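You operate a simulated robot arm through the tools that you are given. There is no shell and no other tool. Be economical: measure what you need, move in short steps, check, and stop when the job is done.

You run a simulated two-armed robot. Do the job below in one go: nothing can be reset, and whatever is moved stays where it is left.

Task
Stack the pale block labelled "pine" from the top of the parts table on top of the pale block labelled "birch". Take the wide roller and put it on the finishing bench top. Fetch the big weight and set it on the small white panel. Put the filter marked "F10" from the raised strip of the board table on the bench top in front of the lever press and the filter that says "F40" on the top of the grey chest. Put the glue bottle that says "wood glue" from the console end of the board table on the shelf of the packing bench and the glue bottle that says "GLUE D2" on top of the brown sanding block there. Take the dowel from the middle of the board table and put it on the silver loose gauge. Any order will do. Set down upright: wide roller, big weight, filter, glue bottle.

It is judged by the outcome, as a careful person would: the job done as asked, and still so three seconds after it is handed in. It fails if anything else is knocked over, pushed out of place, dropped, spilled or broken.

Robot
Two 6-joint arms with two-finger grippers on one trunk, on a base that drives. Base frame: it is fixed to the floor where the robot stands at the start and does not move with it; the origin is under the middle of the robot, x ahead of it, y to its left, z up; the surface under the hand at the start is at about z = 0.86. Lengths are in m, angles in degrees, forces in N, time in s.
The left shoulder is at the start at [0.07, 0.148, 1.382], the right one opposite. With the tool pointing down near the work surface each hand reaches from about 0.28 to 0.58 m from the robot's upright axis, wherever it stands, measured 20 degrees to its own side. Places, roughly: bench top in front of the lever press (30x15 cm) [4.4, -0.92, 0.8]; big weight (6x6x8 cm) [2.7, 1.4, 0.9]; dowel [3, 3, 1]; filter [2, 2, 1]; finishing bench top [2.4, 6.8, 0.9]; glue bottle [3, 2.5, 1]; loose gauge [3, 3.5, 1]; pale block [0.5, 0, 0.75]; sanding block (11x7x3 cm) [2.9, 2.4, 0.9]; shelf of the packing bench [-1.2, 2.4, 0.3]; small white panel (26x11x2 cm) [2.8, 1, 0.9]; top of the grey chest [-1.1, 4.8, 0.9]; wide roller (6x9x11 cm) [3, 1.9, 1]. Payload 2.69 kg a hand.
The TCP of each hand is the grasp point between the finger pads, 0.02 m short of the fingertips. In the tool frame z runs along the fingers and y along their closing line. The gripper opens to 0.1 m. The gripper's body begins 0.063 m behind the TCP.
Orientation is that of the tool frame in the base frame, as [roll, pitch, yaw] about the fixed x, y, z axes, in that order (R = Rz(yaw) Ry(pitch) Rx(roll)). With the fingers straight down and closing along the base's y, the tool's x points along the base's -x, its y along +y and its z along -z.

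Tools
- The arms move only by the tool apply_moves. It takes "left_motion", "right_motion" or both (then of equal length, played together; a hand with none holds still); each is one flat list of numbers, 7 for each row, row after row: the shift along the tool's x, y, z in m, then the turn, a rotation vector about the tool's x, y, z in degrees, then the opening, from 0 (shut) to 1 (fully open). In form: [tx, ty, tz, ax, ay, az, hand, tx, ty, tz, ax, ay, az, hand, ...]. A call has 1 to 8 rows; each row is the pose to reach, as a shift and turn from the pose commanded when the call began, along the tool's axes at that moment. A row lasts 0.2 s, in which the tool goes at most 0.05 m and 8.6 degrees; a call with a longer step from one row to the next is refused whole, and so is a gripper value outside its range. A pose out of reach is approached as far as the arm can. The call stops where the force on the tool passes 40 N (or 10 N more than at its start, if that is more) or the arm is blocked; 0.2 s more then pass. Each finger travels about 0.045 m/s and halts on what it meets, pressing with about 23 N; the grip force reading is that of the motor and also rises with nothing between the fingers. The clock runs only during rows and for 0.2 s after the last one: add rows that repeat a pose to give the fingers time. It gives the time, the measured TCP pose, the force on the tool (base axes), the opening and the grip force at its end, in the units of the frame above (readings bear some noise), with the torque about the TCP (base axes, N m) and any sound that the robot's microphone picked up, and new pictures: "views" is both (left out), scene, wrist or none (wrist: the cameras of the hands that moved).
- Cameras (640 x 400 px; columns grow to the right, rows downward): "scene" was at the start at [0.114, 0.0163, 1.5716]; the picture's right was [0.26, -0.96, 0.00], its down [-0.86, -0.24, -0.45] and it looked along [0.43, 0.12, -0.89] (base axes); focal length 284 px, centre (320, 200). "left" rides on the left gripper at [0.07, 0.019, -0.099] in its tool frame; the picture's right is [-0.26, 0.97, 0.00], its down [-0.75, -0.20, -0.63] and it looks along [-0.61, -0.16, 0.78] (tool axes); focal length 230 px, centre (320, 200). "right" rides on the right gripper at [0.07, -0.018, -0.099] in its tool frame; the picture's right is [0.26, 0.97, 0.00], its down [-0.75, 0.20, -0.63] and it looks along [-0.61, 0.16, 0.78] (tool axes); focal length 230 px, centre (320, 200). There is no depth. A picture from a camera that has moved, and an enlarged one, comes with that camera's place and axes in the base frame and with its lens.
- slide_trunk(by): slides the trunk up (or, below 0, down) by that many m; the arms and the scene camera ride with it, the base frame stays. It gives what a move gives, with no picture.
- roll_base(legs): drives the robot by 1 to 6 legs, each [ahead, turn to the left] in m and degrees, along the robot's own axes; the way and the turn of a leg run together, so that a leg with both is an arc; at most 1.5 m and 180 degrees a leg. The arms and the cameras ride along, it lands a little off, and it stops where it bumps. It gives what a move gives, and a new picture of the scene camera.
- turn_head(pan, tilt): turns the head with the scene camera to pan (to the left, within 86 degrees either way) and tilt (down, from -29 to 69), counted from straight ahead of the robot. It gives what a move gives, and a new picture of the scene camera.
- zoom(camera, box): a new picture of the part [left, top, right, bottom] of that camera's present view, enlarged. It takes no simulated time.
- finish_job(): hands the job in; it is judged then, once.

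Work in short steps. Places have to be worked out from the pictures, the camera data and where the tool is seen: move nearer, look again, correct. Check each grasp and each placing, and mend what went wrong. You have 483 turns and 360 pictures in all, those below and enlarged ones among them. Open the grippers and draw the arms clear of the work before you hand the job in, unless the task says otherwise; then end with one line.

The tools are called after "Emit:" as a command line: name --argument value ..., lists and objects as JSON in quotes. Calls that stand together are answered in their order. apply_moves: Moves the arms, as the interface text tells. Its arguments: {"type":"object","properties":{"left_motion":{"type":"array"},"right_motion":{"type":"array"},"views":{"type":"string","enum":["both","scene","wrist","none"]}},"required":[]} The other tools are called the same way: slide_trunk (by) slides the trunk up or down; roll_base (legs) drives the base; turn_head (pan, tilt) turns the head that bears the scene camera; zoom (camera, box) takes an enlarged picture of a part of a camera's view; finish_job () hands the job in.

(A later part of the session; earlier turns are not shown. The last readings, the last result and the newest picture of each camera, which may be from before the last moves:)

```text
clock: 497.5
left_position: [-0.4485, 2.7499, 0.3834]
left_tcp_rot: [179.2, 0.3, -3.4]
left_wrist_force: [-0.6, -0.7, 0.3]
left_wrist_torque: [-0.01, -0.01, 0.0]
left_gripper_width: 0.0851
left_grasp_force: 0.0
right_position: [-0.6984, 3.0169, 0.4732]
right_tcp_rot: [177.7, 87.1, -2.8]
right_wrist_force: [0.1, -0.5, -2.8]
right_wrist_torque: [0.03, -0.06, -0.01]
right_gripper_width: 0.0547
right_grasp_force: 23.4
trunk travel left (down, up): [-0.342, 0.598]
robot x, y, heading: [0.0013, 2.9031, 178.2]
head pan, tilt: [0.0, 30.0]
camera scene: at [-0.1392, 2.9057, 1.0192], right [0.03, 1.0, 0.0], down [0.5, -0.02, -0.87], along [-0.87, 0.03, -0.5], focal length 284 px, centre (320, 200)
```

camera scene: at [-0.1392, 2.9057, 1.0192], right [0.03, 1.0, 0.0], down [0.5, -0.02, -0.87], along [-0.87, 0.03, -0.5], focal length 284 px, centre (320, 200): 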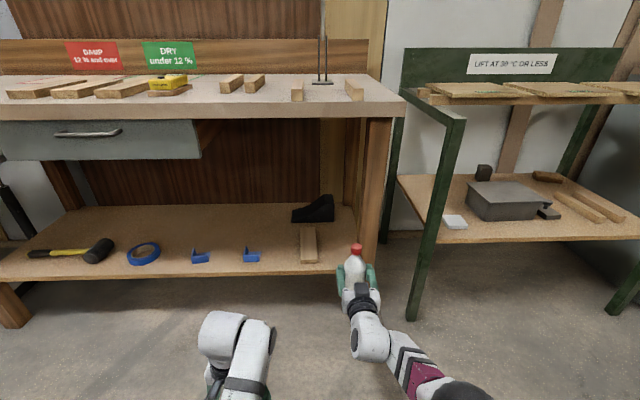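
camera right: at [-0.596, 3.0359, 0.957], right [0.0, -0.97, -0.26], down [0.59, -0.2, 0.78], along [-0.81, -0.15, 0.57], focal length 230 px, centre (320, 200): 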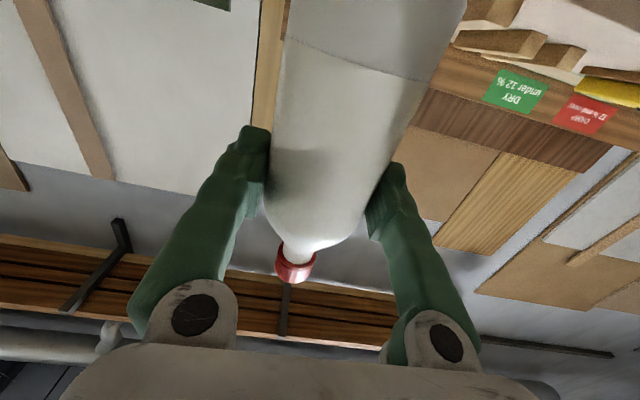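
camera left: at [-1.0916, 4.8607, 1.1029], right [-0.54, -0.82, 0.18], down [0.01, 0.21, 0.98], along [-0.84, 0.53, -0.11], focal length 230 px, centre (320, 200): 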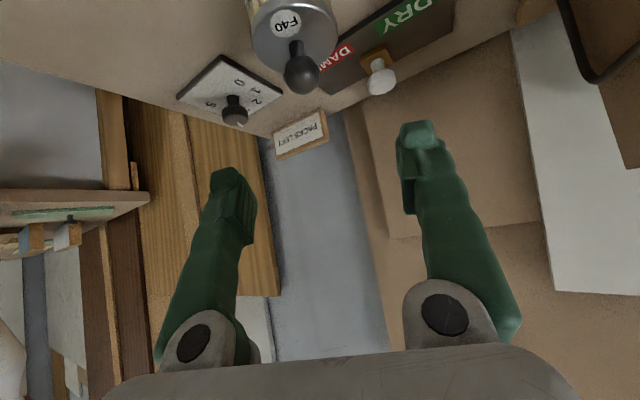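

Great view: free spot on the shelf at about (−0.955, 2.785), between the blue bracket and the slat. I turn 14° left and move in 20 cm.

Emit:
roll_base --legs '[[0, 14], [0.2, 0]]'

Emit:
apply_moves --right_motion '[0, 0, 0, 0, 0, 0, 0.4]' --views "both"

```text
clock: 499.9
left_position: [-0.5966, 2.6052, 0.3842]
left_tcp_rot: [179.1, 0.3, 10.5]
left_wrist_force: [-0.7, 0.2, 0.3]
left_wrist_torque: [-0.04, -0.01, -0.01]
left_gripper_width: 0.0851
left_grasp_force: 0.0
right_position: [-0.9037, 2.8029, 0.4723]
right_tcp_rot: [177.8, 87.1, 11.3]
right_wrist_force: [0.0, -0.2, -3.7]
right_wrist_torque: [-0.01, -0.04, 0.02]
right_gripper_width: 0.0548
right_grasp_force: 23.1
trunk travel left (down, up): [-0.342, 0.598]
robot x, y, heading: [-0.1996, 2.8577, -167.8]
head pan, tilt: [0.0, 30.0]
camera scene: at [-0.3346, 2.8289, 1.0191], right [-0.21, 0.98, 0.0], down [0.49, 0.11, -0.87], along [-0.85, -0.18, -0.5], focal length 284 px, centre (320, 200)
```

scene: 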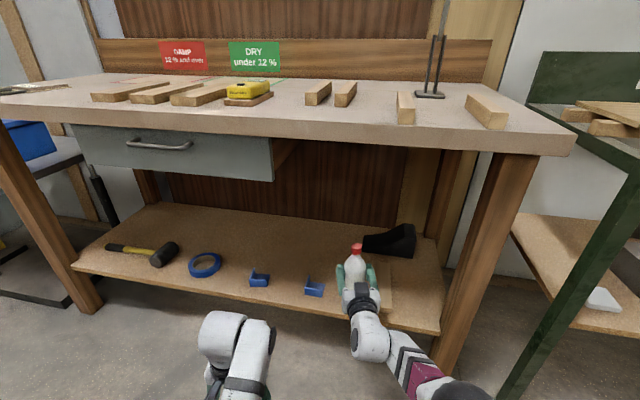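

```text
clock: 500.3
left_position: [-0.5972, 2.6039, 0.3831]
left_tcp_rot: [179.1, 0.4, 10.5]
left_wrist_force: [0.3, -0.5, 0.8]
left_wrist_torque: [0.03, 0.02, -0.01]
left_gripper_width: 0.0849
left_grasp_force: 0.1
right_position: [-0.9038, 2.8029, 0.472]
right_tcp_rot: [178.3, 87.1, 11.5]
right_wrist_force: [0.3, -0.6, -3.1]
right_wrist_torque: [-0.03, -0.02, 0.02]
right_gripper_width: 0.0549
right_grasp_force: 22.8
trunk travel left (down, up): [-0.342, 0.598]
robot x, y, heading: [-0.199, 2.8586, -167.9]
head pan, tilt: [0.0, 30.0]
camera scene: at [-0.3341, 2.829, 1.0192], right [-0.21, 0.98, 0.0], down [0.49, 0.11, -0.87], along [-0.85, -0.18, -0.5], focal length 284 px, centre (320, 200)
camera right: at [-0.8085, 2.8456, 0.406], right [0.24, -0.94, -0.26], down [0.62, -0.06, 0.78], along [-0.75, -0.34, 0.57], focal length 230 px, centre (320, 200)
```

scene: 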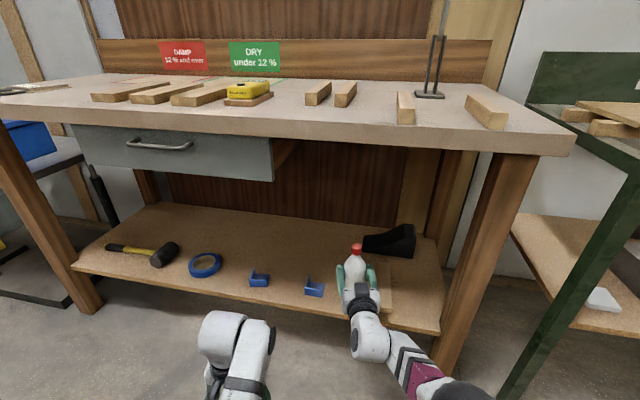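
right: 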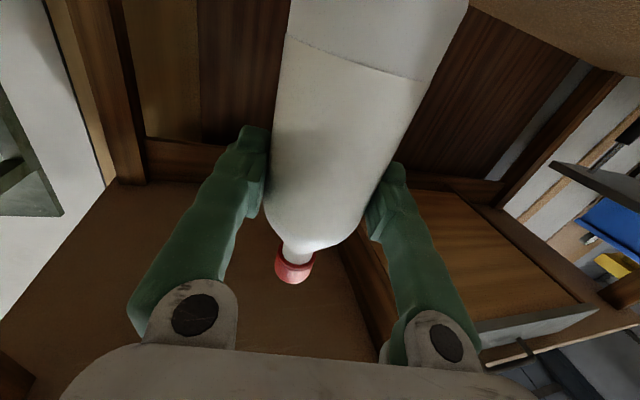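

Very steady. I move forward 5 cm and lower with the trunk.

Emit:
roll_base --legs '[[0.05, 0]]'

Emit:
slide_trunk --by -0.06

Emit:
zoom --camera "scene" --box '[240, 180, 460, 340]'

```text
clock: 501.3
left_position: [-0.6457, 2.5942, 0.383]
left_tcp_rot: [179.1, 0.2, 10.5]
left_wrist_force: [-0.6, -0.4, 0.1]
left_wrist_torque: [0.0, 0.0, 0.02]
left_gripper_width: 0.085
left_grasp_force: 0.0
right_position: [-0.9524, 2.7939, 0.4726]
right_tcp_rot: [177.9, 87.0, 11.2]
right_wrist_force: [-0.5, 0.7, -2.9]
right_wrist_torque: [0.01, -0.01, -0.01]
right_gripper_width: 0.055
right_grasp_force: 22.9
trunk travel left (down, up): [-0.342, 0.598]
robot x, y, heading: [-0.2459, 2.8497, -167.8]
head pan, tilt: [0.0, 30.0]
camera scene: at [-0.384, 2.8184, 1.019], right [-0.21, 0.98, 0.0], down [0.49, 0.11, -0.86], along [-0.85, -0.18, -0.5], focal length 284 px, centre (320, 200)
```

scene: 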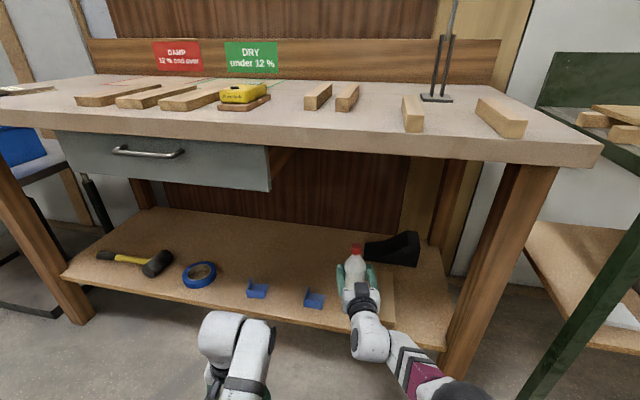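

```text
clock: 502.3
left_position: [-0.6456, 2.594, 0.323]
left_tcp_rot: [179.2, 0.3, 10.5]
left_wrist_force: [0.7, 0.4, 0.5]
left_wrist_torque: [0.0, 0.03, 0.05]
left_gripper_width: 0.085
left_grasp_force: 0.0
right_position: [-0.9521, 2.7926, 0.4125]
right_tcp_rot: [177.8, 87.1, 11.1]
right_wrist_force: [0.8, -0.2, -2.5]
right_wrist_torque: [0.02, -0.01, 0.0]
right_gripper_width: 0.0548
right_grasp_force: 23.9
trunk travel left (down, up): [-0.282, 0.658]
robot x, y, heading: [-0.2479, 2.852, -167.6]
head pan, tilt: [0.0, 30.0]
```

```text
2.50 times, centred on (350, 260) of scene
camera zoom: at [-0.3826, 2.8186, 0.9592], right [-0.21, 0.98, 0.0], down [0.49, 0.11, -0.87], along [-0.85, -0.18, -0.5], focal length 710 px, centre (245, 50)
```

zoom: 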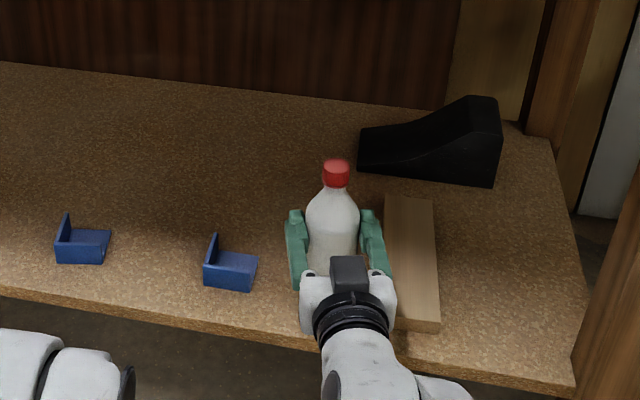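

I shift 1.5 cm away from the slat, then continue lowering.

Emit:
apply_moves --right_motion '[0, 0.008, 0, 0, 0, 0, 0.4, 0, 0.015, 0, 0, 0, 0, 0.4, 0, 0.015, 0, 0, 0, 0, 0.4]' --views "none"

Emit:
slide_trunk --by -0.015

Emit:
slide_trunk --by -0.006

```text
clock: 503.1
left_position: [-0.6439, 2.5934, 0.3237]
left_tcp_rot: [179.0, 0.3, 10.5]
left_wrist_force: [-0.2, -0.2, 0.2]
left_wrist_torque: [0.02, -0.02, 0.04]
left_gripper_width: 0.085
left_grasp_force: 0.1
right_position: [-0.9476, 2.7794, 0.4133]
right_tcp_rot: [177.7, 87.1, 11.1]
right_wrist_force: [0.6, 0.2, -2.3]
right_wrist_torque: [0.02, 0.04, -0.02]
right_gripper_width: 0.0548
right_grasp_force: 23.1
right hand out of reach, approached as far as the arm can: row 2
trunk travel left (down, up): [-0.282, 0.658]
robot x, y, heading: [-0.2481, 2.8491, -167.6]
head pan, tilt: [0.0, 30.0]
```

```text
clock: 503.7
left_position: [-0.6447, 2.594, 0.3076]
left_tcp_rot: [179.1, 0.3, 10.4]
left_wrist_force: [0.1, 1.2, 0.8]
left_wrist_torque: [0.02, 0.0, -0.02]
left_gripper_width: 0.0849
left_grasp_force: 0.0
right_position: [-0.9483, 2.7798, 0.3984]
right_tcp_rot: [177.8, 87.1, 11.2]
right_wrist_force: [0.1, -0.3, -3.2]
right_wrist_torque: [-0.01, -0.02, -0.02]
right_gripper_width: 0.0551
right_grasp_force: 22.4
trunk travel left (down, up): [-0.267, 0.673]
robot x, y, heading: [-0.2514, 2.85, -167.6]
head pan, tilt: [0.0, 30.0]
```

```text
clock: 504.2
left_position: [-0.645, 2.5939, 0.3011]
left_tcp_rot: [179.0, 0.3, 10.5]
left_wrist_force: [0.2, -0.5, -0.1]
left_wrist_torque: [-0.01, -0.01, -0.02]
left_gripper_width: 0.0848
left_grasp_force: 0.0
right_position: [-0.9473, 2.7794, 0.3931]
right_tcp_rot: [178.0, 87.1, 11.2]
right_wrist_force: [-0.6, -0.7, -2.4]
right_wrist_torque: [0.02, -0.01, -0.01]
right_gripper_width: 0.0548
right_grasp_force: 22.4
trunk travel left (down, up): [-0.261, 0.679]
robot x, y, heading: [-0.2449, 2.8469, -168.0]
head pan, tilt: [0.0, 30.0]
```

Emit:
slide_trunk --by -0.005

Emit:
slide_trunk --by -0.004

Emit:
zoom --camera "scene" --box '[270, 190, 430, 330]'

```text
clock: 504.8
left_position: [-0.6459, 2.5935, 0.2975]
left_tcp_rot: [179.2, 0.3, 10.5]
left_wrist_force: [0.7, 0.6, -0.5]
left_wrist_torque: [0.0, -0.01, 0.02]
left_gripper_width: 0.0849
left_grasp_force: 0.1
right_position: [-0.9467, 2.7782, 0.3879]
right_tcp_rot: [178.0, 87.1, 11.3]
right_wrist_force: [-0.5, -0.8, -3.1]
right_wrist_torque: [0.02, -0.02, -0.01]
right_gripper_width: 0.0547
right_grasp_force: 23.3
trunk travel left (down, up): [-0.256, 0.684]
robot x, y, heading: [-0.2438, 2.8491, -168.1]
head pan, tilt: [0.0, 30.0]
```

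```text
clock: 505.3
left_position: [-0.6443, 2.5938, 0.293]
left_tcp_rot: [179.0, 0.3, 10.5]
left_wrist_force: [-0.6, -0.5, 0.0]
left_wrist_torque: [-0.01, -0.02, 0.01]
left_gripper_width: 0.0851
left_grasp_force: 0.1
right_position: [-0.9477, 2.7785, 0.383]
right_tcp_rot: [177.8, 87.1, 11.3]
right_wrist_force: [0.1, 0.5, -3.5]
right_wrist_torque: [0.0, -0.03, 0.02]
right_gripper_width: 0.0546
right_grasp_force: 22.7
trunk travel left (down, up): [-0.252, 0.688]
robot x, y, heading: [-0.2463, 2.849, -168.1]
head pan, tilt: [0.0, 30.0]
```

```text
2.86 times, centred on (350, 260) of scene
camera zoom: at [-0.3828, 2.8186, 0.9292], right [-0.21, 0.98, 0.0], down [0.49, 0.11, -0.87], along [-0.85, -0.18, -0.5], focal length 812 px, centre (234, 29)
```

zoom: 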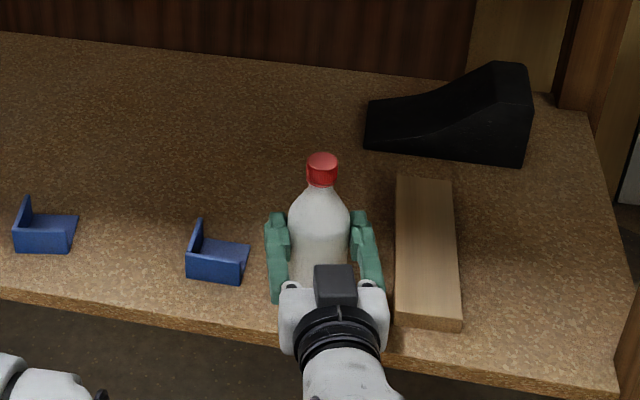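

Emit:
slide_trunk --by -0.005

Emit:
slide_trunk --by -0.004

Emit:
slide_trunk --by -0.004

```text
clock: 505.9
left_position: [-0.6452, 2.5938, 0.2887]
left_tcp_rot: [179.1, 0.4, 10.5]
left_wrist_force: [0.3, 0.2, 0.1]
left_wrist_torque: [-0.03, 0.01, 0.0]
left_gripper_width: 0.0852
left_grasp_force: 0.1
right_position: [-0.9488, 2.7791, 0.3795]
right_tcp_rot: [177.9, 87.1, 11.3]
right_wrist_force: [-0.2, 0.0, -2.8]
right_wrist_torque: [0.01, -0.06, -0.01]
right_gripper_width: 0.0547
right_grasp_force: 23.7
trunk travel left (down, up): [-0.247, 0.693]
robot x, y, heading: [-0.2473, 2.845, -167.8]
head pan, tilt: [0.0, 30.0]
```

```text
clock: 506.4
left_position: [-0.6445, 2.5945, 0.2849]
left_tcp_rot: [179.1, 0.3, 10.5]
left_wrist_force: [0.0, -0.5, -0.1]
left_wrist_torque: [-0.04, 0.01, 0.0]
left_gripper_width: 0.0851
left_grasp_force: 0.1
right_position: [-0.9488, 2.78, 0.3749]
right_tcp_rot: [178.0, 87.1, 11.2]
right_wrist_force: [0.4, -0.5, -2.7]
right_wrist_torque: [-0.02, -0.04, -0.01]
right_gripper_width: 0.0549
right_grasp_force: 23.1
trunk travel left (down, up): [-0.243, 0.697]
robot x, y, heading: [-0.2504, 2.8527, -167.5]
head pan, tilt: [0.0, 30.0]
```

```text
clock: 506.9
left_position: [-0.6446, 2.5935, 0.2801]
left_tcp_rot: [179.2, 0.3, 10.4]
left_wrist_force: [-0.5, 0.0, -0.1]
left_wrist_torque: [0.01, 0.06, -0.03]
left_gripper_width: 0.085
left_grasp_force: 0.1
right_position: [-0.9488, 2.7788, 0.3699]
right_tcp_rot: [177.9, 87.1, 11.3]
right_wrist_force: [0.4, 0.3, -3.7]
right_wrist_torque: [0.02, -0.04, 0.02]
right_gripper_width: 0.0549
right_grasp_force: 22.7
trunk travel left (down, up): [-0.239, 0.701]
robot x, y, heading: [-0.248, 2.8506, -167.9]
head pan, tilt: [0.0, 30.0]
```

Emit:
slide_trunk --by -0.005

Emit:
slide_trunk --by -0.005

Emit:
zoom --camera "scene" --box '[290, 190, 410, 320]'

```text
clock: 507.4
left_position: [-0.6454, 2.5937, 0.2756]
left_tcp_rot: [179.0, 0.3, 10.4]
left_wrist_force: [-0.1, -0.3, -0.3]
left_wrist_torque: [-0.01, -0.02, 0.01]
left_gripper_width: 0.0849
left_grasp_force: 0.0
right_position: [-0.948, 2.7794, 0.3655]
right_tcp_rot: [177.9, 87.2, 11.3]
right_wrist_force: [-0.7, -0.1, -3.4]
right_wrist_torque: [0.0, -0.03, -0.01]
right_gripper_width: 0.0547
right_grasp_force: 23.2
trunk travel left (down, up): [-0.234, 0.706]
robot x, y, heading: [-0.2427, 2.845, -168.1]
head pan, tilt: [0.0, 30.0]
```

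```text
clock: 508.0
left_position: [-0.6468, 2.5931, 0.27]
left_tcp_rot: [179.1, 0.4, 10.6]
left_wrist_force: [-0.3, 0.3, -0.1]
left_wrist_torque: [0.0, 0.0, 0.01]
left_gripper_width: 0.085
left_grasp_force: 0.1
right_position: [-0.9486, 2.7801, 0.3602]
right_tcp_rot: [177.8, 87.0, 11.3]
right_wrist_force: [0.4, -0.9, -3.0]
right_wrist_torque: [0.0, -0.01, 0.01]
right_gripper_width: 0.0549
right_grasp_force: 23.3
trunk travel left (down, up): [-0.229, 0.711]
robot x, y, heading: [-0.2519, 2.8466, -168.2]
head pan, tilt: [0.0, 30.0]
```

```text
3.08 times, centred on (350, 255) of scene
camera zoom: at [-0.3827, 2.8186, 0.9062], right [-0.21, 0.98, 0.0], down [0.49, 0.11, -0.87], along [-0.85, -0.18, -0.5], focal length 874 px, centre (228, 31)
```

zoom: 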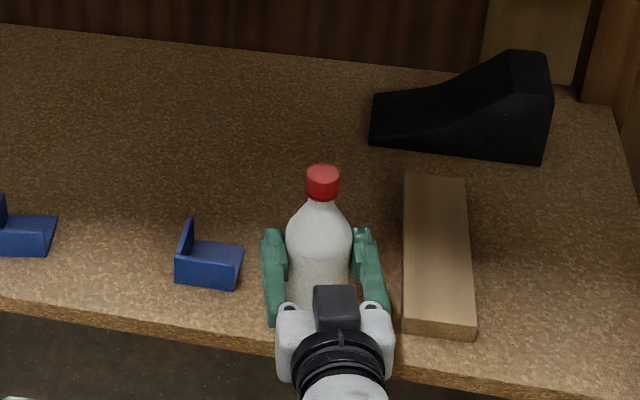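

Emit:
slide_trunk --by -0.006

Emit:
slide_trunk --by -0.006

Emit:
slide_trunk --by -0.006

```text
clock: 508.5
left_position: [-0.6454, 2.594, 0.2641]
left_tcp_rot: [179.1, 0.2, 10.5]
left_wrist_force: [0.5, -0.9, -0.1]
left_wrist_torque: [-0.01, 0.01, -0.02]
left_gripper_width: 0.085
left_grasp_force: 0.0
right_position: [-0.9483, 2.779, 0.3532]
right_tcp_rot: [177.9, 87.1, 11.3]
right_wrist_force: [-1.1, 0.9, -3.0]
right_wrist_torque: [0.0, -0.02, -0.03]
right_gripper_width: 0.055
right_grasp_force: 23.3
trunk travel left (down, up): [-0.223, 0.717]
robot x, y, heading: [-0.2449, 2.8469, -167.9]
head pan, tilt: [0.0, 30.0]
```

```text
clock: 509.1
left_position: [-0.6458, 2.5935, 0.2577]
left_tcp_rot: [179.1, 0.4, 10.5]
left_wrist_force: [0.5, 0.2, -0.2]
left_wrist_torque: [0.01, -0.02, 0.02]
left_gripper_width: 0.0851
left_grasp_force: 0.1
right_position: [-0.9489, 2.7776, 0.3494]
right_tcp_rot: [177.5, 87.3, 10.8]
right_wrist_force: [-1.8, 0.5, 0.8]
right_wrist_torque: [-0.07, 0.22, -0.05]
right_gripper_width: 0.0547
right_grasp_force: 23.1
trunk travel left (down, up): [-0.217, 0.723]
robot x, y, heading: [-0.2476, 2.8463, -167.9]
head pan, tilt: [0.0, 30.0]
```

```text
clock: 509.6
left_position: [-0.6455, 2.5942, 0.2543]
left_tcp_rot: [179.1, 0.4, 10.5]
left_wrist_force: [0.0, -0.5, 0.0]
left_wrist_torque: [-0.03, 0.0, -0.03]
left_gripper_width: 0.085
left_grasp_force: 0.0
right_position: [-0.9485, 2.7797, 0.3498]
right_tcp_rot: [176.9, 87.9, 10.3]
right_wrist_force: [0.2, -0.1, 18.0]
right_wrist_torque: [-0.12, 0.55, 0.0]
right_gripper_width: 0.0544
right_grasp_force: 22.7
trunk travel left (down, up): [-0.211, 0.729]
robot x, y, heading: [-0.2514, 2.8497, -168.0]
head pan, tilt: [0.0, 30.0]
```

The bottle's base touches the shelf. I relax the pressure slightly, open the fingers, and check.

Emit:
slide_trunk --by 0.006

Emit:
apply_moves --right_motion '[0, 0, 0, 0, 0, 0, 0.55, 0, 0, 0, 0, 0, 0, 0.65, 0, 0, 0, 0, 0, 0, 0.8, 0, 0, 0, 0, 0, 0, 0.8, 0, 0, 0, 0, 0, 0, 0.8]' --views "both"

```text
clock: 510.2
left_position: [-0.6442, 2.5938, 0.2595]
left_tcp_rot: [179.1, 0.4, 10.5]
left_wrist_force: [0.3, 0.3, 0.1]
left_wrist_torque: [0.0, -0.01, 0.0]
left_gripper_width: 0.0848
left_grasp_force: 0.0
right_position: [-0.9471, 2.7774, 0.3489]
right_tcp_rot: [178.5, 87.1, 11.9]
right_wrist_force: [-1.8, 0.0, 8.0]
right_wrist_torque: [-0.17, 0.44, 0.01]
right_gripper_width: 0.0546
right_grasp_force: 23.3
trunk travel left (down, up): [-0.217, 0.723]
robot x, y, heading: [-0.251, 2.8491, -168.0]
head pan, tilt: [0.0, 30.0]
```

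```text
clock: 511.4
left_position: [-0.6447, 2.5931, 0.2594]
left_tcp_rot: [179.1, 0.4, 10.4]
left_wrist_force: [-0.2, 0.2, 0.5]
left_wrist_torque: [0.02, -0.02, 0.0]
left_gripper_width: 0.0851
left_grasp_force: 0.2
right_position: [-0.9473, 2.7793, 0.3496]
right_tcp_rot: [177.9, 87.0, 11.4]
right_wrist_force: [0.4, -0.6, -0.6]
right_wrist_torque: [0.02, 0.0, -0.03]
right_gripper_width: 0.08
right_grasp_force: 0.0
trunk travel left (down, up): [-0.217, 0.723]
robot x, y, heading: [-0.2511, 2.8488, -167.8]
head pan, tilt: [0.0, 30.0]
camera scene: at [-0.3823, 2.8186, 0.8943], right [-0.21, 0.98, 0.0], down [0.49, 0.11, -0.87], along [-0.85, -0.18, -0.5], focal length 284 px, centre (320, 200)
camera right: at [-0.8525, 2.8211, 0.2829], right [0.24, -0.94, -0.26], down [0.62, -0.06, 0.78], along [-0.75, -0.34, 0.57], focal length 230 px, centre (320, 200)
```

scene: 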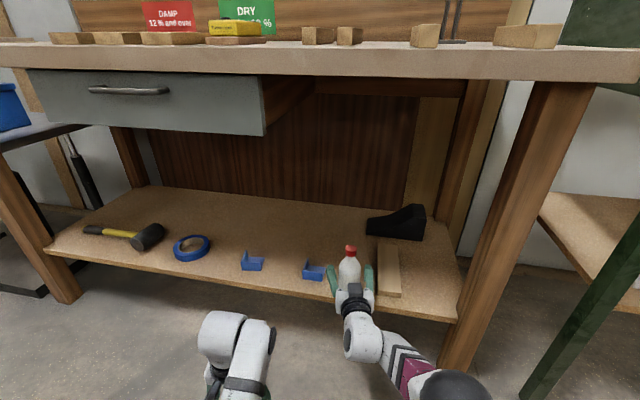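
right: 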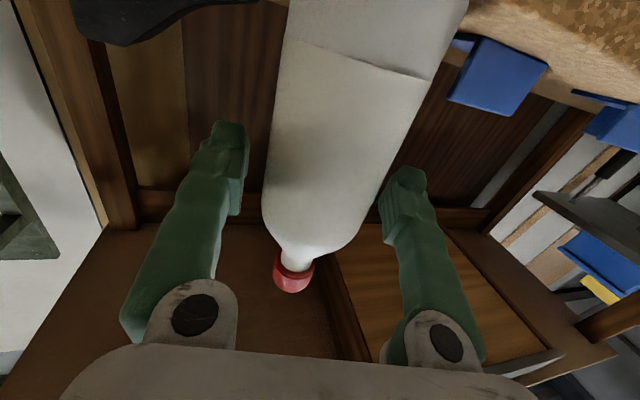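

Released and standing. I back straight out, then check it.

Emit:
roll_base --legs '[[-0.3, 0]]'

Emit:
zoom --camera "scene" --box '[220, 130, 440, 290]'

```text
clock: 513.4
left_position: [-0.356, 2.6579, 0.2587]
left_tcp_rot: [179.1, 0.3, 10.2]
left_wrist_force: [0.4, 1.1, 0.3]
left_wrist_torque: [0.02, 0.02, -0.02]
left_gripper_width: 0.0849
left_grasp_force: 0.1
right_position: [-0.6575, 2.8424, 0.3494]
right_tcp_rot: [178.0, 87.2, 11.1]
right_wrist_force: [-0.1, 0.0, 0.1]
right_wrist_torque: [-0.06, 0.02, -0.03]
right_gripper_width: 0.0801
right_grasp_force: 0.1
trunk travel left (down, up): [-0.217, 0.723]
robot x, y, heading: [0.0397, 2.9118, -168.0]
head pan, tilt: [0.0, 30.0]
camera scene: at [-0.0917, 2.8811, 0.8943], right [-0.21, 0.98, 0.0], down [0.49, 0.1, -0.87], along [-0.85, -0.18, -0.5], focal length 284 px, centre (320, 200)
```

scene: 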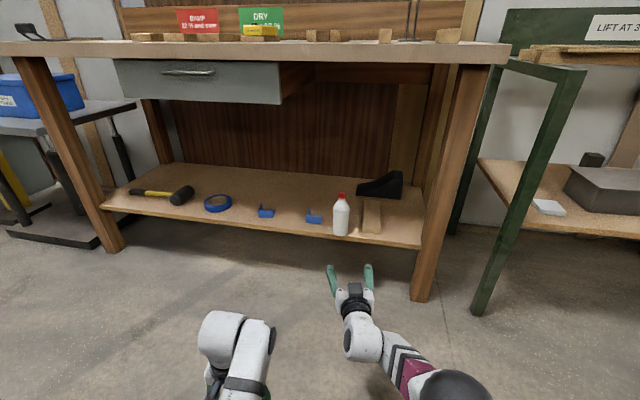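

```text
2.50 times, centred on (330, 210) of scene
camera zoom: at [-0.0917, 2.8811, 0.8943], right [-0.21, 0.98, 0.0], down [0.49, 0.1, -0.87], along [-0.85, -0.18, -0.5], focal length 710 px, centre (295, 175)
```

zoom: 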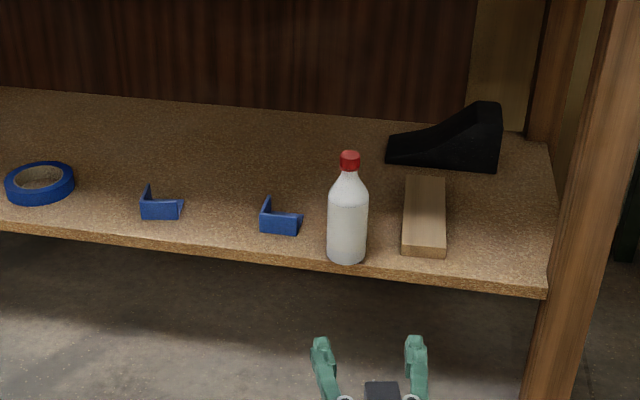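

The bottle stands upright but very near the shelf's front edge. I go back in, regrip it, and set it about 5 cm deeper.

Emit:
roll_base --legs '[[0.297, 0]]'

Emit:
apply_moves --right_motion '[0, 0, 0, 0, 0, 0, 0.8]' --views "both"

```text
clock: 515.5
left_position: [-0.6496, 2.5959, 0.2581]
left_tcp_rot: [179.1, 0.2, 10.1]
left_wrist_force: [-0.4, -0.5, 0.2]
left_wrist_torque: [0.01, 0.02, -0.01]
left_gripper_width: 0.085
left_grasp_force: 0.1
right_position: [-0.9506, 2.7825, 0.3486]
right_tcp_rot: [178.0, 87.1, 11.0]
right_wrist_force: [0.3, 0.6, 0.0]
right_wrist_torque: [0.03, 0.0, -0.01]
right_gripper_width: 0.08
right_grasp_force: 0.0
trunk travel left (down, up): [-0.217, 0.723]
robot x, y, heading: [-0.2474, 2.8479, -168.4]
head pan, tilt: [0.0, 30.0]
camera scene: at [-0.3859, 2.8194, 0.8943], right [-0.21, 0.98, 0.0], down [0.49, 0.1, -0.87], along [-0.85, -0.18, -0.5], focal length 284 px, centre (320, 200)
```

scene: 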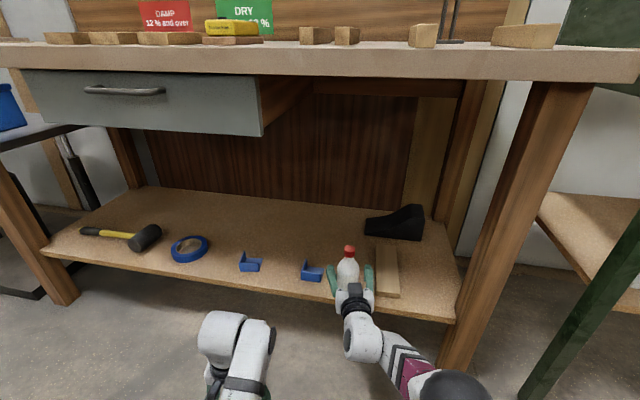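

```text
clock: 515.9
left_position: [-0.6499, 2.5956, 0.2591]
left_tcp_rot: [179.0, 0.3, 10.2]
left_wrist_force: [0.3, 0.1, 0.2]
left_wrist_torque: [0.01, 0.01, -0.01]
left_gripper_width: 0.085
left_grasp_force: 0.0
right_position: [-0.9505, 2.7826, 0.349]
right_tcp_rot: [177.9, 87.1, 11.0]
right_wrist_force: [-0.2, 0.6, -0.5]
right_wrist_torque: [0.0, 0.06, -0.03]
right_gripper_width: 0.0803
right_grasp_force: 0.0
trunk travel left (down, up): [-0.217, 0.723]
robot x, y, heading: [-0.2507, 2.848, -168.2]
head pan, tilt: [0.0, 30.0]
camera scene: at [-0.3857, 2.8195, 0.8943], right [-0.21, 0.98, 0.0], down [0.49, 0.1, -0.87], along [-0.85, -0.18, -0.5], focal length 284 px, centre (320, 200)
camera right: at [-0.8559, 2.8242, 0.283], right [0.23, -0.94, -0.26], down [0.62, -0.06, 0.78], along [-0.75, -0.34, 0.57], focal length 230 px, centre (320, 200)
```

scene: 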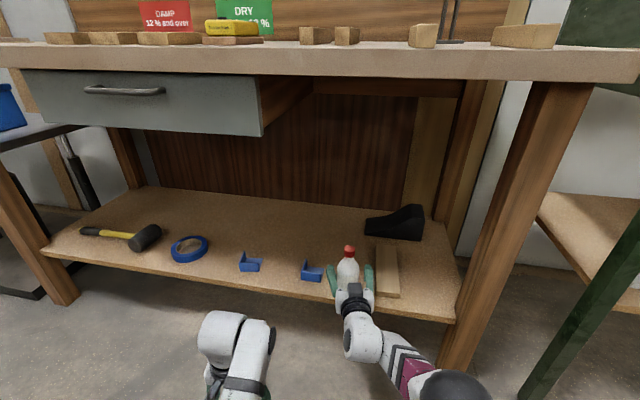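
right: 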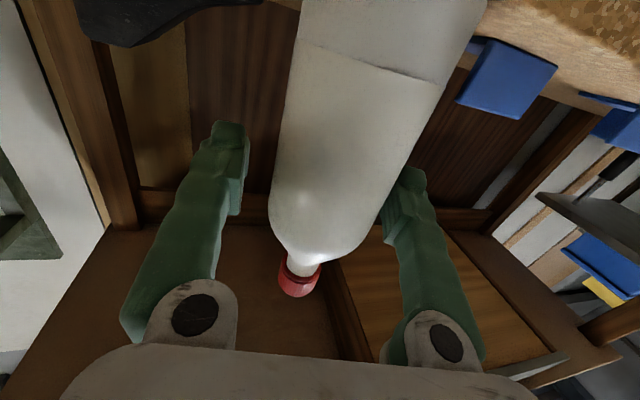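

Back in the same pose, bottle between the fingers. I close, lift 8 mm, go 6 cm deeper, and set it down.

Emit:
apply_moves --right_motion '[0, 0, 0, 0, 0, 0, 0.65, 0, 0, 0, 0, 0, 0, 0.5, 0, 0, 0, 0, 0, 0, 0.4, 0, 0, 0, 0, 0, 0, 0.4, 0, 0, 0, 0, 0, 0, 0.4]' --views "none"

Emit:
slide_trunk --by 0.012

Emit:
roll_base --legs '[[0.06, 0]]'

Emit:
zoom --camera "scene" --box '[270, 190, 430, 330]'

```text
clock: 517.1
left_position: [-0.6492, 2.5959, 0.2588]
left_tcp_rot: [179.1, 0.3, 10.2]
left_wrist_force: [0.0, 0.6, 0.4]
left_wrist_torque: [-0.04, 0.0, 0.0]
left_gripper_width: 0.0851
left_grasp_force: 0.1
right_position: [-0.9506, 2.7837, 0.3492]
right_tcp_rot: [178.0, 87.1, 11.1]
right_wrist_force: [-0.1, -1.3, 0.7]
right_wrist_torque: [-0.02, -0.03, 0.01]
right_gripper_width: 0.0535
right_grasp_force: 22.6
trunk travel left (down, up): [-0.217, 0.723]
robot x, y, heading: [-0.2507, 2.8495, -167.9]
head pan, tilt: [0.0, 30.0]
```

```text
clock: 517.7
left_position: [-0.6497, 2.5951, 0.2702]
left_tcp_rot: [179.2, 0.1, 10.1]
left_wrist_force: [0.7, -0.6, -0.3]
left_wrist_torque: [0.01, 0.02, 0.03]
left_gripper_width: 0.0851
left_grasp_force: 0.0
right_position: [-0.9502, 2.7824, 0.3604]
right_tcp_rot: [178.2, 87.0, 11.1]
right_wrist_force: [0.6, 0.3, -3.5]
right_wrist_torque: [-0.01, 0.04, 0.02]
right_gripper_width: 0.0536
right_grasp_force: 23.2
trunk travel left (down, up): [-0.229, 0.711]
robot x, y, heading: [-0.2555, 2.8495, -167.9]
head pan, tilt: [0.0, 30.0]
```

```text
clock: 518.6
left_position: [-0.7085, 2.5835, 0.2709]
left_tcp_rot: [179.2, 0.3, 10.2]
left_wrist_force: [1.2, 0.5, -0.4]
left_wrist_torque: [-0.02, 0.0, 0.0]
left_gripper_width: 0.0848
left_grasp_force: 0.1
right_position: [-1.0112, 2.7706, 0.3598]
right_tcp_rot: [178.0, 87.2, 11.1]
right_wrist_force: [0.6, 0.4, -2.9]
right_wrist_torque: [0.0, 0.02, -0.05]
right_gripper_width: 0.0537
right_grasp_force: 23.0
trunk travel left (down, up): [-0.229, 0.711]
robot x, y, heading: [-0.3101, 2.8336, -168.3]
head pan, tilt: [0.0, 30.0]
camera scene: at [-0.4458, 2.8069, 0.9061], right [-0.21, 0.98, 0.0], down [0.49, 0.1, -0.87], along [-0.85, -0.18, -0.5], focal length 284 px, centre (320, 200)
```

scene: 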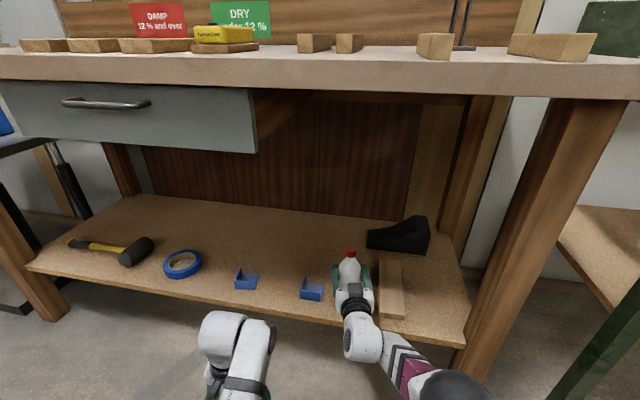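

```text
2.86 times, centred on (350, 260) of scene
camera zoom: at [-0.4458, 2.8069, 0.9061], right [-0.21, 0.98, 0.0], down [0.49, 0.1, -0.87], along [-0.85, -0.18, -0.5], focal length 812 px, centre (234, 29)
```

zoom: 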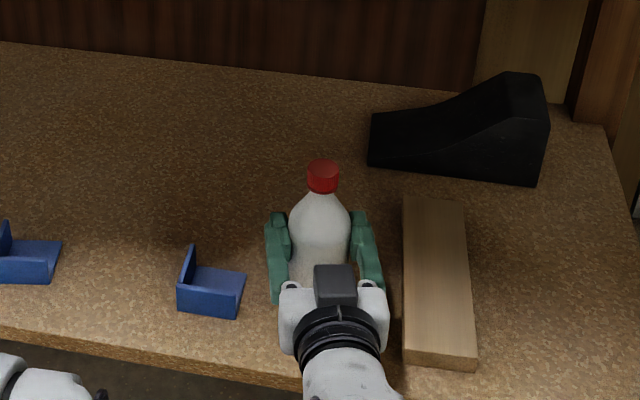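

Emit:
slide_trunk --by -0.009

Emit:
slide_trunk --by -0.004

```text
clock: 519.2
left_position: [-0.7104, 2.583, 0.2616]
left_tcp_rot: [178.9, 0.3, 10.2]
left_wrist_force: [-0.4, -0.9, 0.2]
left_wrist_torque: [0.03, 0.0, 0.03]
left_gripper_width: 0.0851
left_grasp_force: 0.1
right_position: [-1.01, 2.7697, 0.3497]
right_tcp_rot: [177.9, 87.2, 11.0]
right_wrist_force: [-0.2, 0.0, -2.6]
right_wrist_torque: [0.01, -0.03, -0.01]
right_gripper_width: 0.0535
right_grasp_force: 23.0
trunk travel left (down, up): [-0.22, 0.72]
robot x, y, heading: [-0.307, 2.8323, -168.0]
head pan, tilt: [0.0, 30.0]
```

```text
clock: 519.8
left_position: [-0.7095, 2.5834, 0.2582]
left_tcp_rot: [179.1, 0.2, 10.1]
left_wrist_force: [-0.3, 0.8, 0.4]
left_wrist_torque: [0.03, 0.01, 0.04]
left_gripper_width: 0.085
left_grasp_force: 0.0
right_position: [-1.011, 2.7689, 0.3481]
right_tcp_rot: [177.3, 87.3, 10.4]
right_wrist_force: [-0.5, -1.6, 1.3]
right_wrist_torque: [-0.07, 0.02, -0.03]
right_gripper_width: 0.0536
right_grasp_force: 23.3
trunk travel left (down, up): [-0.216, 0.724]
robot x, y, heading: [-0.3112, 2.8389, -168.4]
head pan, tilt: [0.0, 30.0]
```

Touching the shelf. I open and back out.

Emit:
apply_moves --right_motion '[0, 0, 0, 0, 0, 0, 0.55, 0, 0, 0, 0, 0, 0, 0.65, 0, 0, 0, 0, 0, 0, 0.8, 0, 0, 0, 0, 0, 0, 0.8, 0, 0, 0, 0, 0, 0, 0.8]' --views "none"

Emit:
roll_base --legs '[[-0.36, 0]]'

Emit:
zoom --camera "scene" --box '[220, 130, 440, 290]'

```text
clock: 521.0
left_position: [-0.7091, 2.5826, 0.2583]
left_tcp_rot: [179.1, 0.3, 10.2]
left_wrist_force: [0.1, 0.0, -0.3]
left_wrist_torque: [-0.01, -0.01, -0.01]
left_gripper_width: 0.0848
left_grasp_force: 0.0
right_position: [-1.0097, 2.7702, 0.3484]
right_tcp_rot: [178.0, 87.1, 11.1]
right_wrist_force: [0.2, -0.7, 0.2]
right_wrist_torque: [-0.02, -0.04, 0.01]
right_gripper_width: 0.08
right_grasp_force: 0.0
trunk travel left (down, up): [-0.216, 0.724]
robot x, y, heading: [-0.3111, 2.838, -168.2]
head pan, tilt: [0.0, 30.0]
```

```text
clock: 523.2
left_position: [-0.3586, 2.6565, 0.2573]
left_tcp_rot: [179.1, 0.3, 10.4]
left_wrist_force: [0.4, 0.6, 0.2]
left_wrist_torque: [0.05, 0.01, -0.01]
left_gripper_width: 0.0848
left_grasp_force: 0.0
right_position: [-0.6612, 2.8421, 0.3473]
right_tcp_rot: [177.9, 87.0, 11.2]
right_wrist_force: [0.3, 0.0, -0.1]
right_wrist_torque: [-0.01, -0.02, 0.04]
right_gripper_width: 0.0802
right_grasp_force: 0.0
trunk travel left (down, up): [-0.216, 0.724]
robot x, y, heading: [0.0395, 2.9135, -168.1]
head pan, tilt: [0.0, 30.0]
camera scene: at [-0.0956, 2.8804, 0.8933], right [-0.21, 0.98, 0.0], down [0.49, 0.1, -0.87], along [-0.85, -0.18, -0.5], focal length 284 px, centre (320, 200)
```

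scene: 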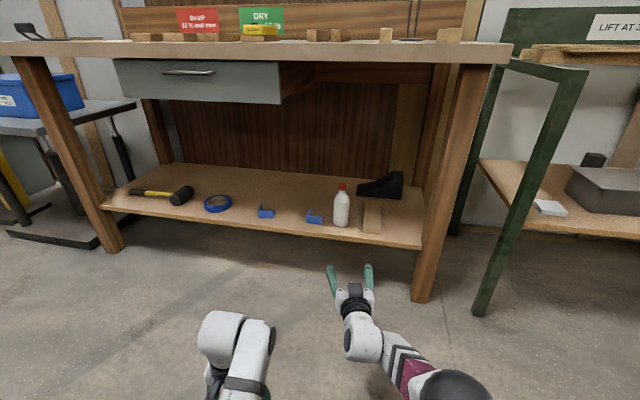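

```text
2.50 times, centred on (330, 210) of scene
camera zoom: at [-0.0956, 2.8804, 0.8933], right [-0.21, 0.98, 0.0], down [0.49, 0.1, -0.87], along [-0.85, -0.18, -0.5], focal length 710 px, centre (295, 175)
```

zoom: 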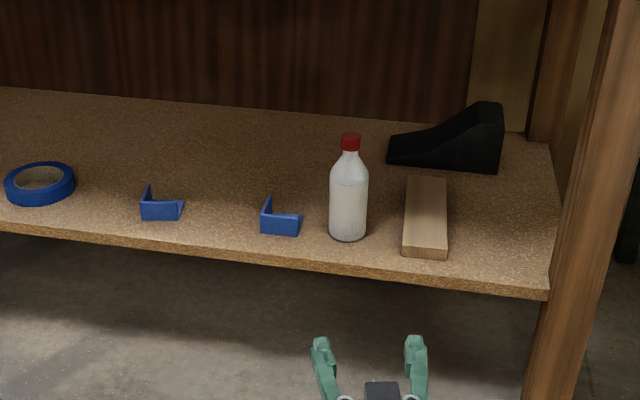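

The wood glue now stands well on the shelf. Last item: F10. I raise the trunk fully and bring the right hand to the 45° pose.

Emit:
slide_trunk --by 0.4

Emit:
slide_trunk --by 0.32

Emit:
apply_moves --right_motion '[-0.007, -0.013, -0.007, 0, 7, 0, 1, -0.014, -0.026, -0.014, 0, 14, 0, 1, -0.021, -0.04, -0.021, 0, 21, 0, 1, -0.028, -0.053, -0.028, 0, 28, 0, 1, -0.035, -0.066, -0.034, 0, 35, 0, 1, -0.042, -0.08, -0.04, 0, 42, 0, 1]' --views "none"

```text
clock: 527.1
left_position: [-0.3598, 2.656, 0.6577]
left_tcp_rot: [179.1, 0.3, 10.4]
left_wrist_force: [-0.2, 0.7, -0.1]
left_wrist_torque: [0.0, 0.02, 0.0]
left_gripper_width: 0.0853
left_grasp_force: 0.0
right_position: [-0.6609, 2.8413, 0.7473]
right_tcp_rot: [178.1, 87.1, 11.3]
right_wrist_force: [0.0, 0.3, 0.1]
right_wrist_torque: [0.04, 0.0, 0.02]
right_gripper_width: 0.0801
right_grasp_force: 0.1
trunk travel left (down, up): [-0.616, 0.324]
robot x, y, heading: [0.0405, 2.9113, -167.9]
head pan, tilt: [0.0, 30.0]
```

```text
clock: 530.2
left_position: [-0.3595, 2.6555, 0.9777]
left_tcp_rot: [179.0, 0.3, 10.5]
left_wrist_force: [0.1, 0.9, 0.5]
left_wrist_torque: [0.0, 0.04, 0.04]
left_gripper_width: 0.0851
left_grasp_force: 0.0
right_position: [-0.6617, 2.8406, 1.0673]
right_tcp_rot: [178.0, 87.1, 11.2]
right_wrist_force: [-0.2, -0.8, -0.4]
right_wrist_torque: [0.02, 0.02, -0.02]
right_gripper_width: 0.0797
right_grasp_force: 0.1
trunk travel left (down, up): [-0.936, 0.004]
robot x, y, heading: [0.0393, 2.91, -168.1]
head pan, tilt: [0.0, 30.0]
```

```text
clock: 531.6
left_position: [-0.3594, 2.655, 0.9776]
left_tcp_rot: [179.0, 0.3, 10.3]
left_wrist_force: [0.7, 0.2, 0.2]
left_wrist_torque: [0.01, 0.03, -0.05]
left_gripper_width: 0.085
left_grasp_force: 0.1
right_position: [-0.642, 2.929, 1.1112]
right_tcp_rot: [179.8, 45.0, 13.2]
right_wrist_force: [-0.2, -0.4, 0.2]
right_wrist_torque: [0.03, -0.01, 0.01]
right_gripper_width: 0.1001
right_grasp_force: 0.0
right hand out of reach, approached as far as the arm can: row 2, 3
trunk travel left (down, up): [-0.936, 0.004]
robot x, y, heading: [0.0397, 2.9101, -168.1]
head pan, tilt: [0.0, 30.0]
```

I drive back round to the board table for F10.

Emit:
roll_base --legs '[[0, -100], [0, -91.9], [1.25, 0], [0, -90], [1.02, 0]]'

Emit:
roll_base --legs '[[0, 90]]'

Emit:
turn_head --pan 0 --tilt 40

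```text
clock: 554.8
left_position: [1.3787, 1.4001, 0.9786]
left_tcp_rot: [179.0, 0.4, 86.4]
left_wrist_force: [-0.2, 0.3, -1.1]
left_wrist_torque: [0.0, -0.01, 0.01]
left_gripper_width: 0.085
left_grasp_force: 0.1
right_position: [1.0468, 1.1922, 1.1135]
right_tcp_rot: [179.9, 45.3, 89.2]
right_wrist_force: [0.6, 0.8, -0.7]
right_wrist_torque: [-0.03, 0.01, -0.02]
right_gripper_width: 0.1002
right_grasp_force: 0.1
trunk travel left (down, up): [-0.936, 0.004]
robot x, y, heading: [1.2275, 1.846, -91.9]
head pan, tilt: [0.0, 30.0]
camera scene: at [1.2263, 1.7075, 1.6134], right [-1.0, 0.03, 0.0], down [0.02, 0.5, -0.87], along [-0.03, -0.87, -0.5], focal length 284 px, centre (320, 200)
```

scene: 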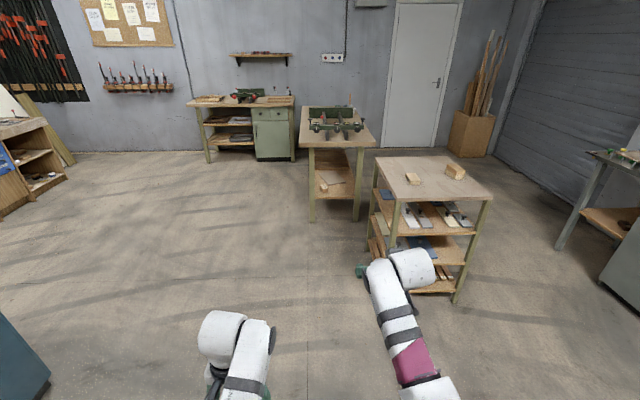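

```text
clock: 559.1
left_position: [1.6677, 2.0166, 0.9788]
left_tcp_rot: [179.1, 0.3, 178.8]
left_wrist_force: [0.0, -0.3, -0.8]
left_wrist_torque: [0.0, -0.02, 0.0]
left_gripper_width: 0.085
left_grasp_force: 0.0
right_position: [1.89, 1.6947, 1.1109]
right_tcp_rot: [180.0, 45.2, -178.3]
right_wrist_force: [-0.1, -0.4, 0.0]
right_wrist_torque: [0.0, -0.01, 0.05]
right_gripper_width: 0.1002
right_grasp_force: 0.0
trunk travel left (down, up): [-0.936, 0.004]
robot x, y, heading: [1.227, 1.8472, 0.4]
head pan, tilt: [0.0, 30.0]
camera scene: at [1.3717, 1.8476, 1.6133], right [0.01, -1.0, 0.0], down [-0.5, 0.0, -0.87], along [0.87, 0.01, -0.5], focal length 284 px, centre (320, 200)
```

scene: 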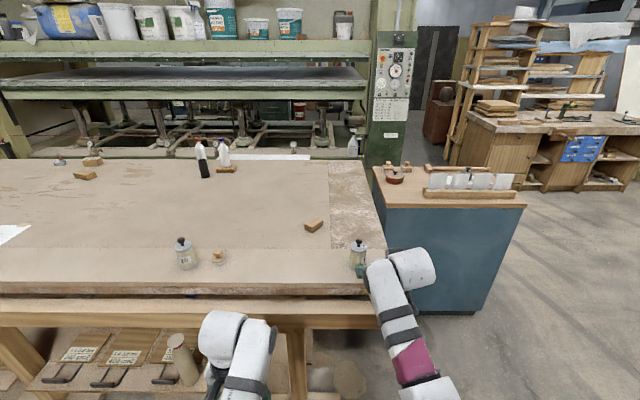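

```text
clock: 559.9
left_position: [1.6687, 2.0161, 0.9798]
left_tcp_rot: [179.2, 0.4, 178.9]
left_wrist_force: [0.1, -0.3, -0.6]
left_wrist_torque: [-0.02, -0.01, 0.01]
left_gripper_width: 0.0849
left_grasp_force: 0.0
right_position: [1.8909, 1.6938, 1.112]
right_tcp_rot: [179.9, 45.1, -178.3]
right_wrist_force: [0.0, 0.2, 0.7]
right_wrist_torque: [0.0, 0.01, -0.05]
right_gripper_width: 0.1002
right_grasp_force: 0.1
trunk travel left (down, up): [-0.936, 0.004]
robot x, y, heading: [1.2256, 1.849, 0.8]
head pan, tilt: [0.0, 40.0]
camera scene: at [1.3663, 1.8481, 1.598], right [0.01, -1.0, 0.0], down [-0.64, -0.01, -0.77], along [0.77, 0.01, -0.64], focal length 284 px, centre (320, 200)
```

scene: 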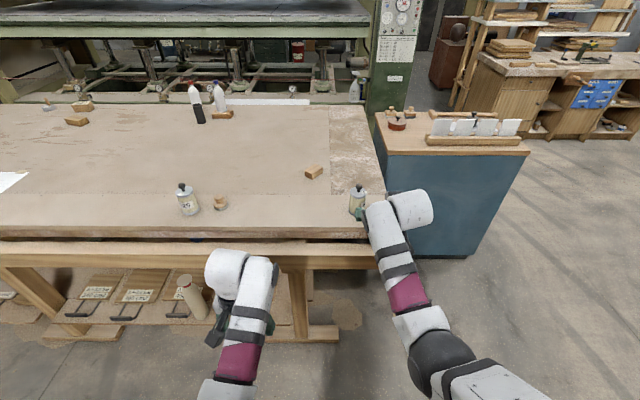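

F10 is at (2.105, 1.729). I move the base forward 16 cm (hand still above), then drop to a pre-grasp.

Emit:
roll_base --legs '[[0.16, 0]]'

Emit:
apply_moves --right_motion '[0.025, -0.015, -0.025, 0, 0, 0, 1, 0.045, -0.034, -0.04, 0, 0, 0, 1, 0.068, -0.034, -0.018, 0, 0, 0, 1, 0.09, -0.034, 0.004, 0, 0, 0, 1, 0.112, -0.034, 0.026, 0, 0, 0, 1, 0.137, -0.034, 0.052, 0, 0, 0, 1, 0.137, -0.034, 0.052, 0, 0, 0, 1]' --views "wrist"

```text
clock: 561.3
left_position: [1.8211, 2.0188, 0.9797]
left_tcp_rot: [179.2, 0.6, 179.0]
left_wrist_force: [-0.2, -0.2, 1.0]
left_wrist_torque: [-0.01, -0.06, 0.01]
left_gripper_width: 0.0848
left_grasp_force: 0.0
right_position: [2.0437, 1.6977, 1.117]
right_tcp_rot: [179.8, 45.5, -178.2]
right_wrist_force: [-0.5, 0.1, 0.4]
right_wrist_torque: [0.02, -0.03, 0.0]
right_gripper_width: 0.0996
right_grasp_force: 0.0
trunk travel left (down, up): [-0.936, 0.004]
robot x, y, heading: [1.3874, 1.8528, 0.5]
head pan, tilt: [0.0, 40.0]
camera scene: at [1.5156, 1.85, 1.5989], right [0.01, -1.0, 0.0], down [-0.64, -0.01, -0.77], along [0.77, 0.01, -0.64], focal length 284 px, centre (320, 200)
```

scene: 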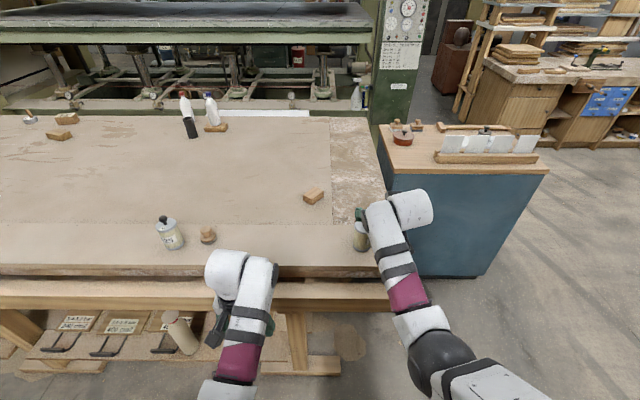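

```text
clock: 562.9
left_position: [1.8288, 2.0206, 0.977]
left_tcp_rot: [179.2, 0.2, 179.0]
left_wrist_force: [-0.7, -0.2, -0.2]
left_wrist_torque: [-0.02, 0.0, -0.03]
left_gripper_width: 0.085
left_grasp_force: 0.1
right_position: [1.9919, 1.6624, 0.9764]
right_tcp_rot: [-180.0, 45.0, -178.2]
right_wrist_force: [0.7, 0.7, -0.6]
right_wrist_torque: [0.0, 0.03, -0.01]
right_gripper_width: 0.0999
right_grasp_force: 0.1
trunk travel left (down, up): [-0.936, 0.004]
robot x, y, heading: [1.3866, 1.8461, 0.4]
head pan, tilt: [0.0, 40.0]
camera right: at [1.8728, 1.6398, 0.9953], right [-0.21, 0.96, -0.18], down [0.08, 0.2, 0.98], along [0.97, 0.19, -0.12], focal length 230 px, centre (320, 200)
```

right: 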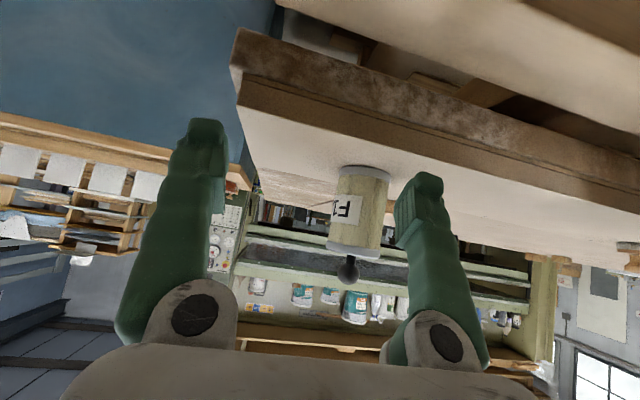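

Wrong lateral sign; F10 is at y≈1.727, so I shift +6.5 cm, then advance.

Emit:
apply_moves --right_motion '[0, 0.022, 0, 0, 0, 0, 1, 0, 0.044, 0, 0, 0, 0, 1, 0, 0.066, 0, 0, 0, 0, 1, -0.02, 0.066, 0.02, 0, 0, 0, 1, -0.04, 0.066, 0.04, 0, 0, 0, 1, -0.055, 0.066, 0.055, 0, 0, 0, 1, -0.055, 0.066, 0.055, 0, 0, 0, 1]' --views "wrist"

```text
clock: 564.5
left_position: [1.8268, 2.0204, 0.9778]
left_tcp_rot: [179.0, 0.3, 179.0]
left_wrist_force: [0.8, 0.6, -1.1]
left_wrist_torque: [0.0, -0.02, -0.04]
left_gripper_width: 0.085
left_grasp_force: 0.1
right_position: [2.0677, 1.7302, 0.9783]
right_tcp_rot: [179.9, 45.1, -178.2]
right_wrist_force: [0.6, -0.4, -0.1]
right_wrist_torque: [0.0, 0.02, -0.01]
right_gripper_width: 0.0999
right_grasp_force: 0.0
trunk travel left (down, up): [-0.936, 0.004]
robot x, y, heading: [1.3843, 1.8502, 0.8]
head pan, tilt: [0.0, 40.0]
camera right: at [1.948, 1.7082, 0.9983], right [-0.21, 0.96, -0.18], down [0.08, 0.2, 0.98], along [0.97, 0.2, -0.12], focal length 230 px, centre (320, 200)
```

right: 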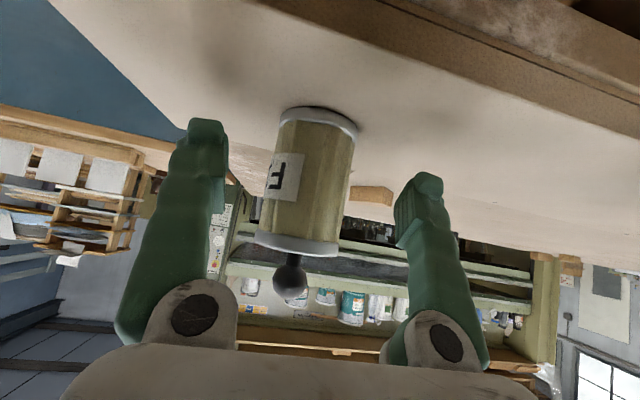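

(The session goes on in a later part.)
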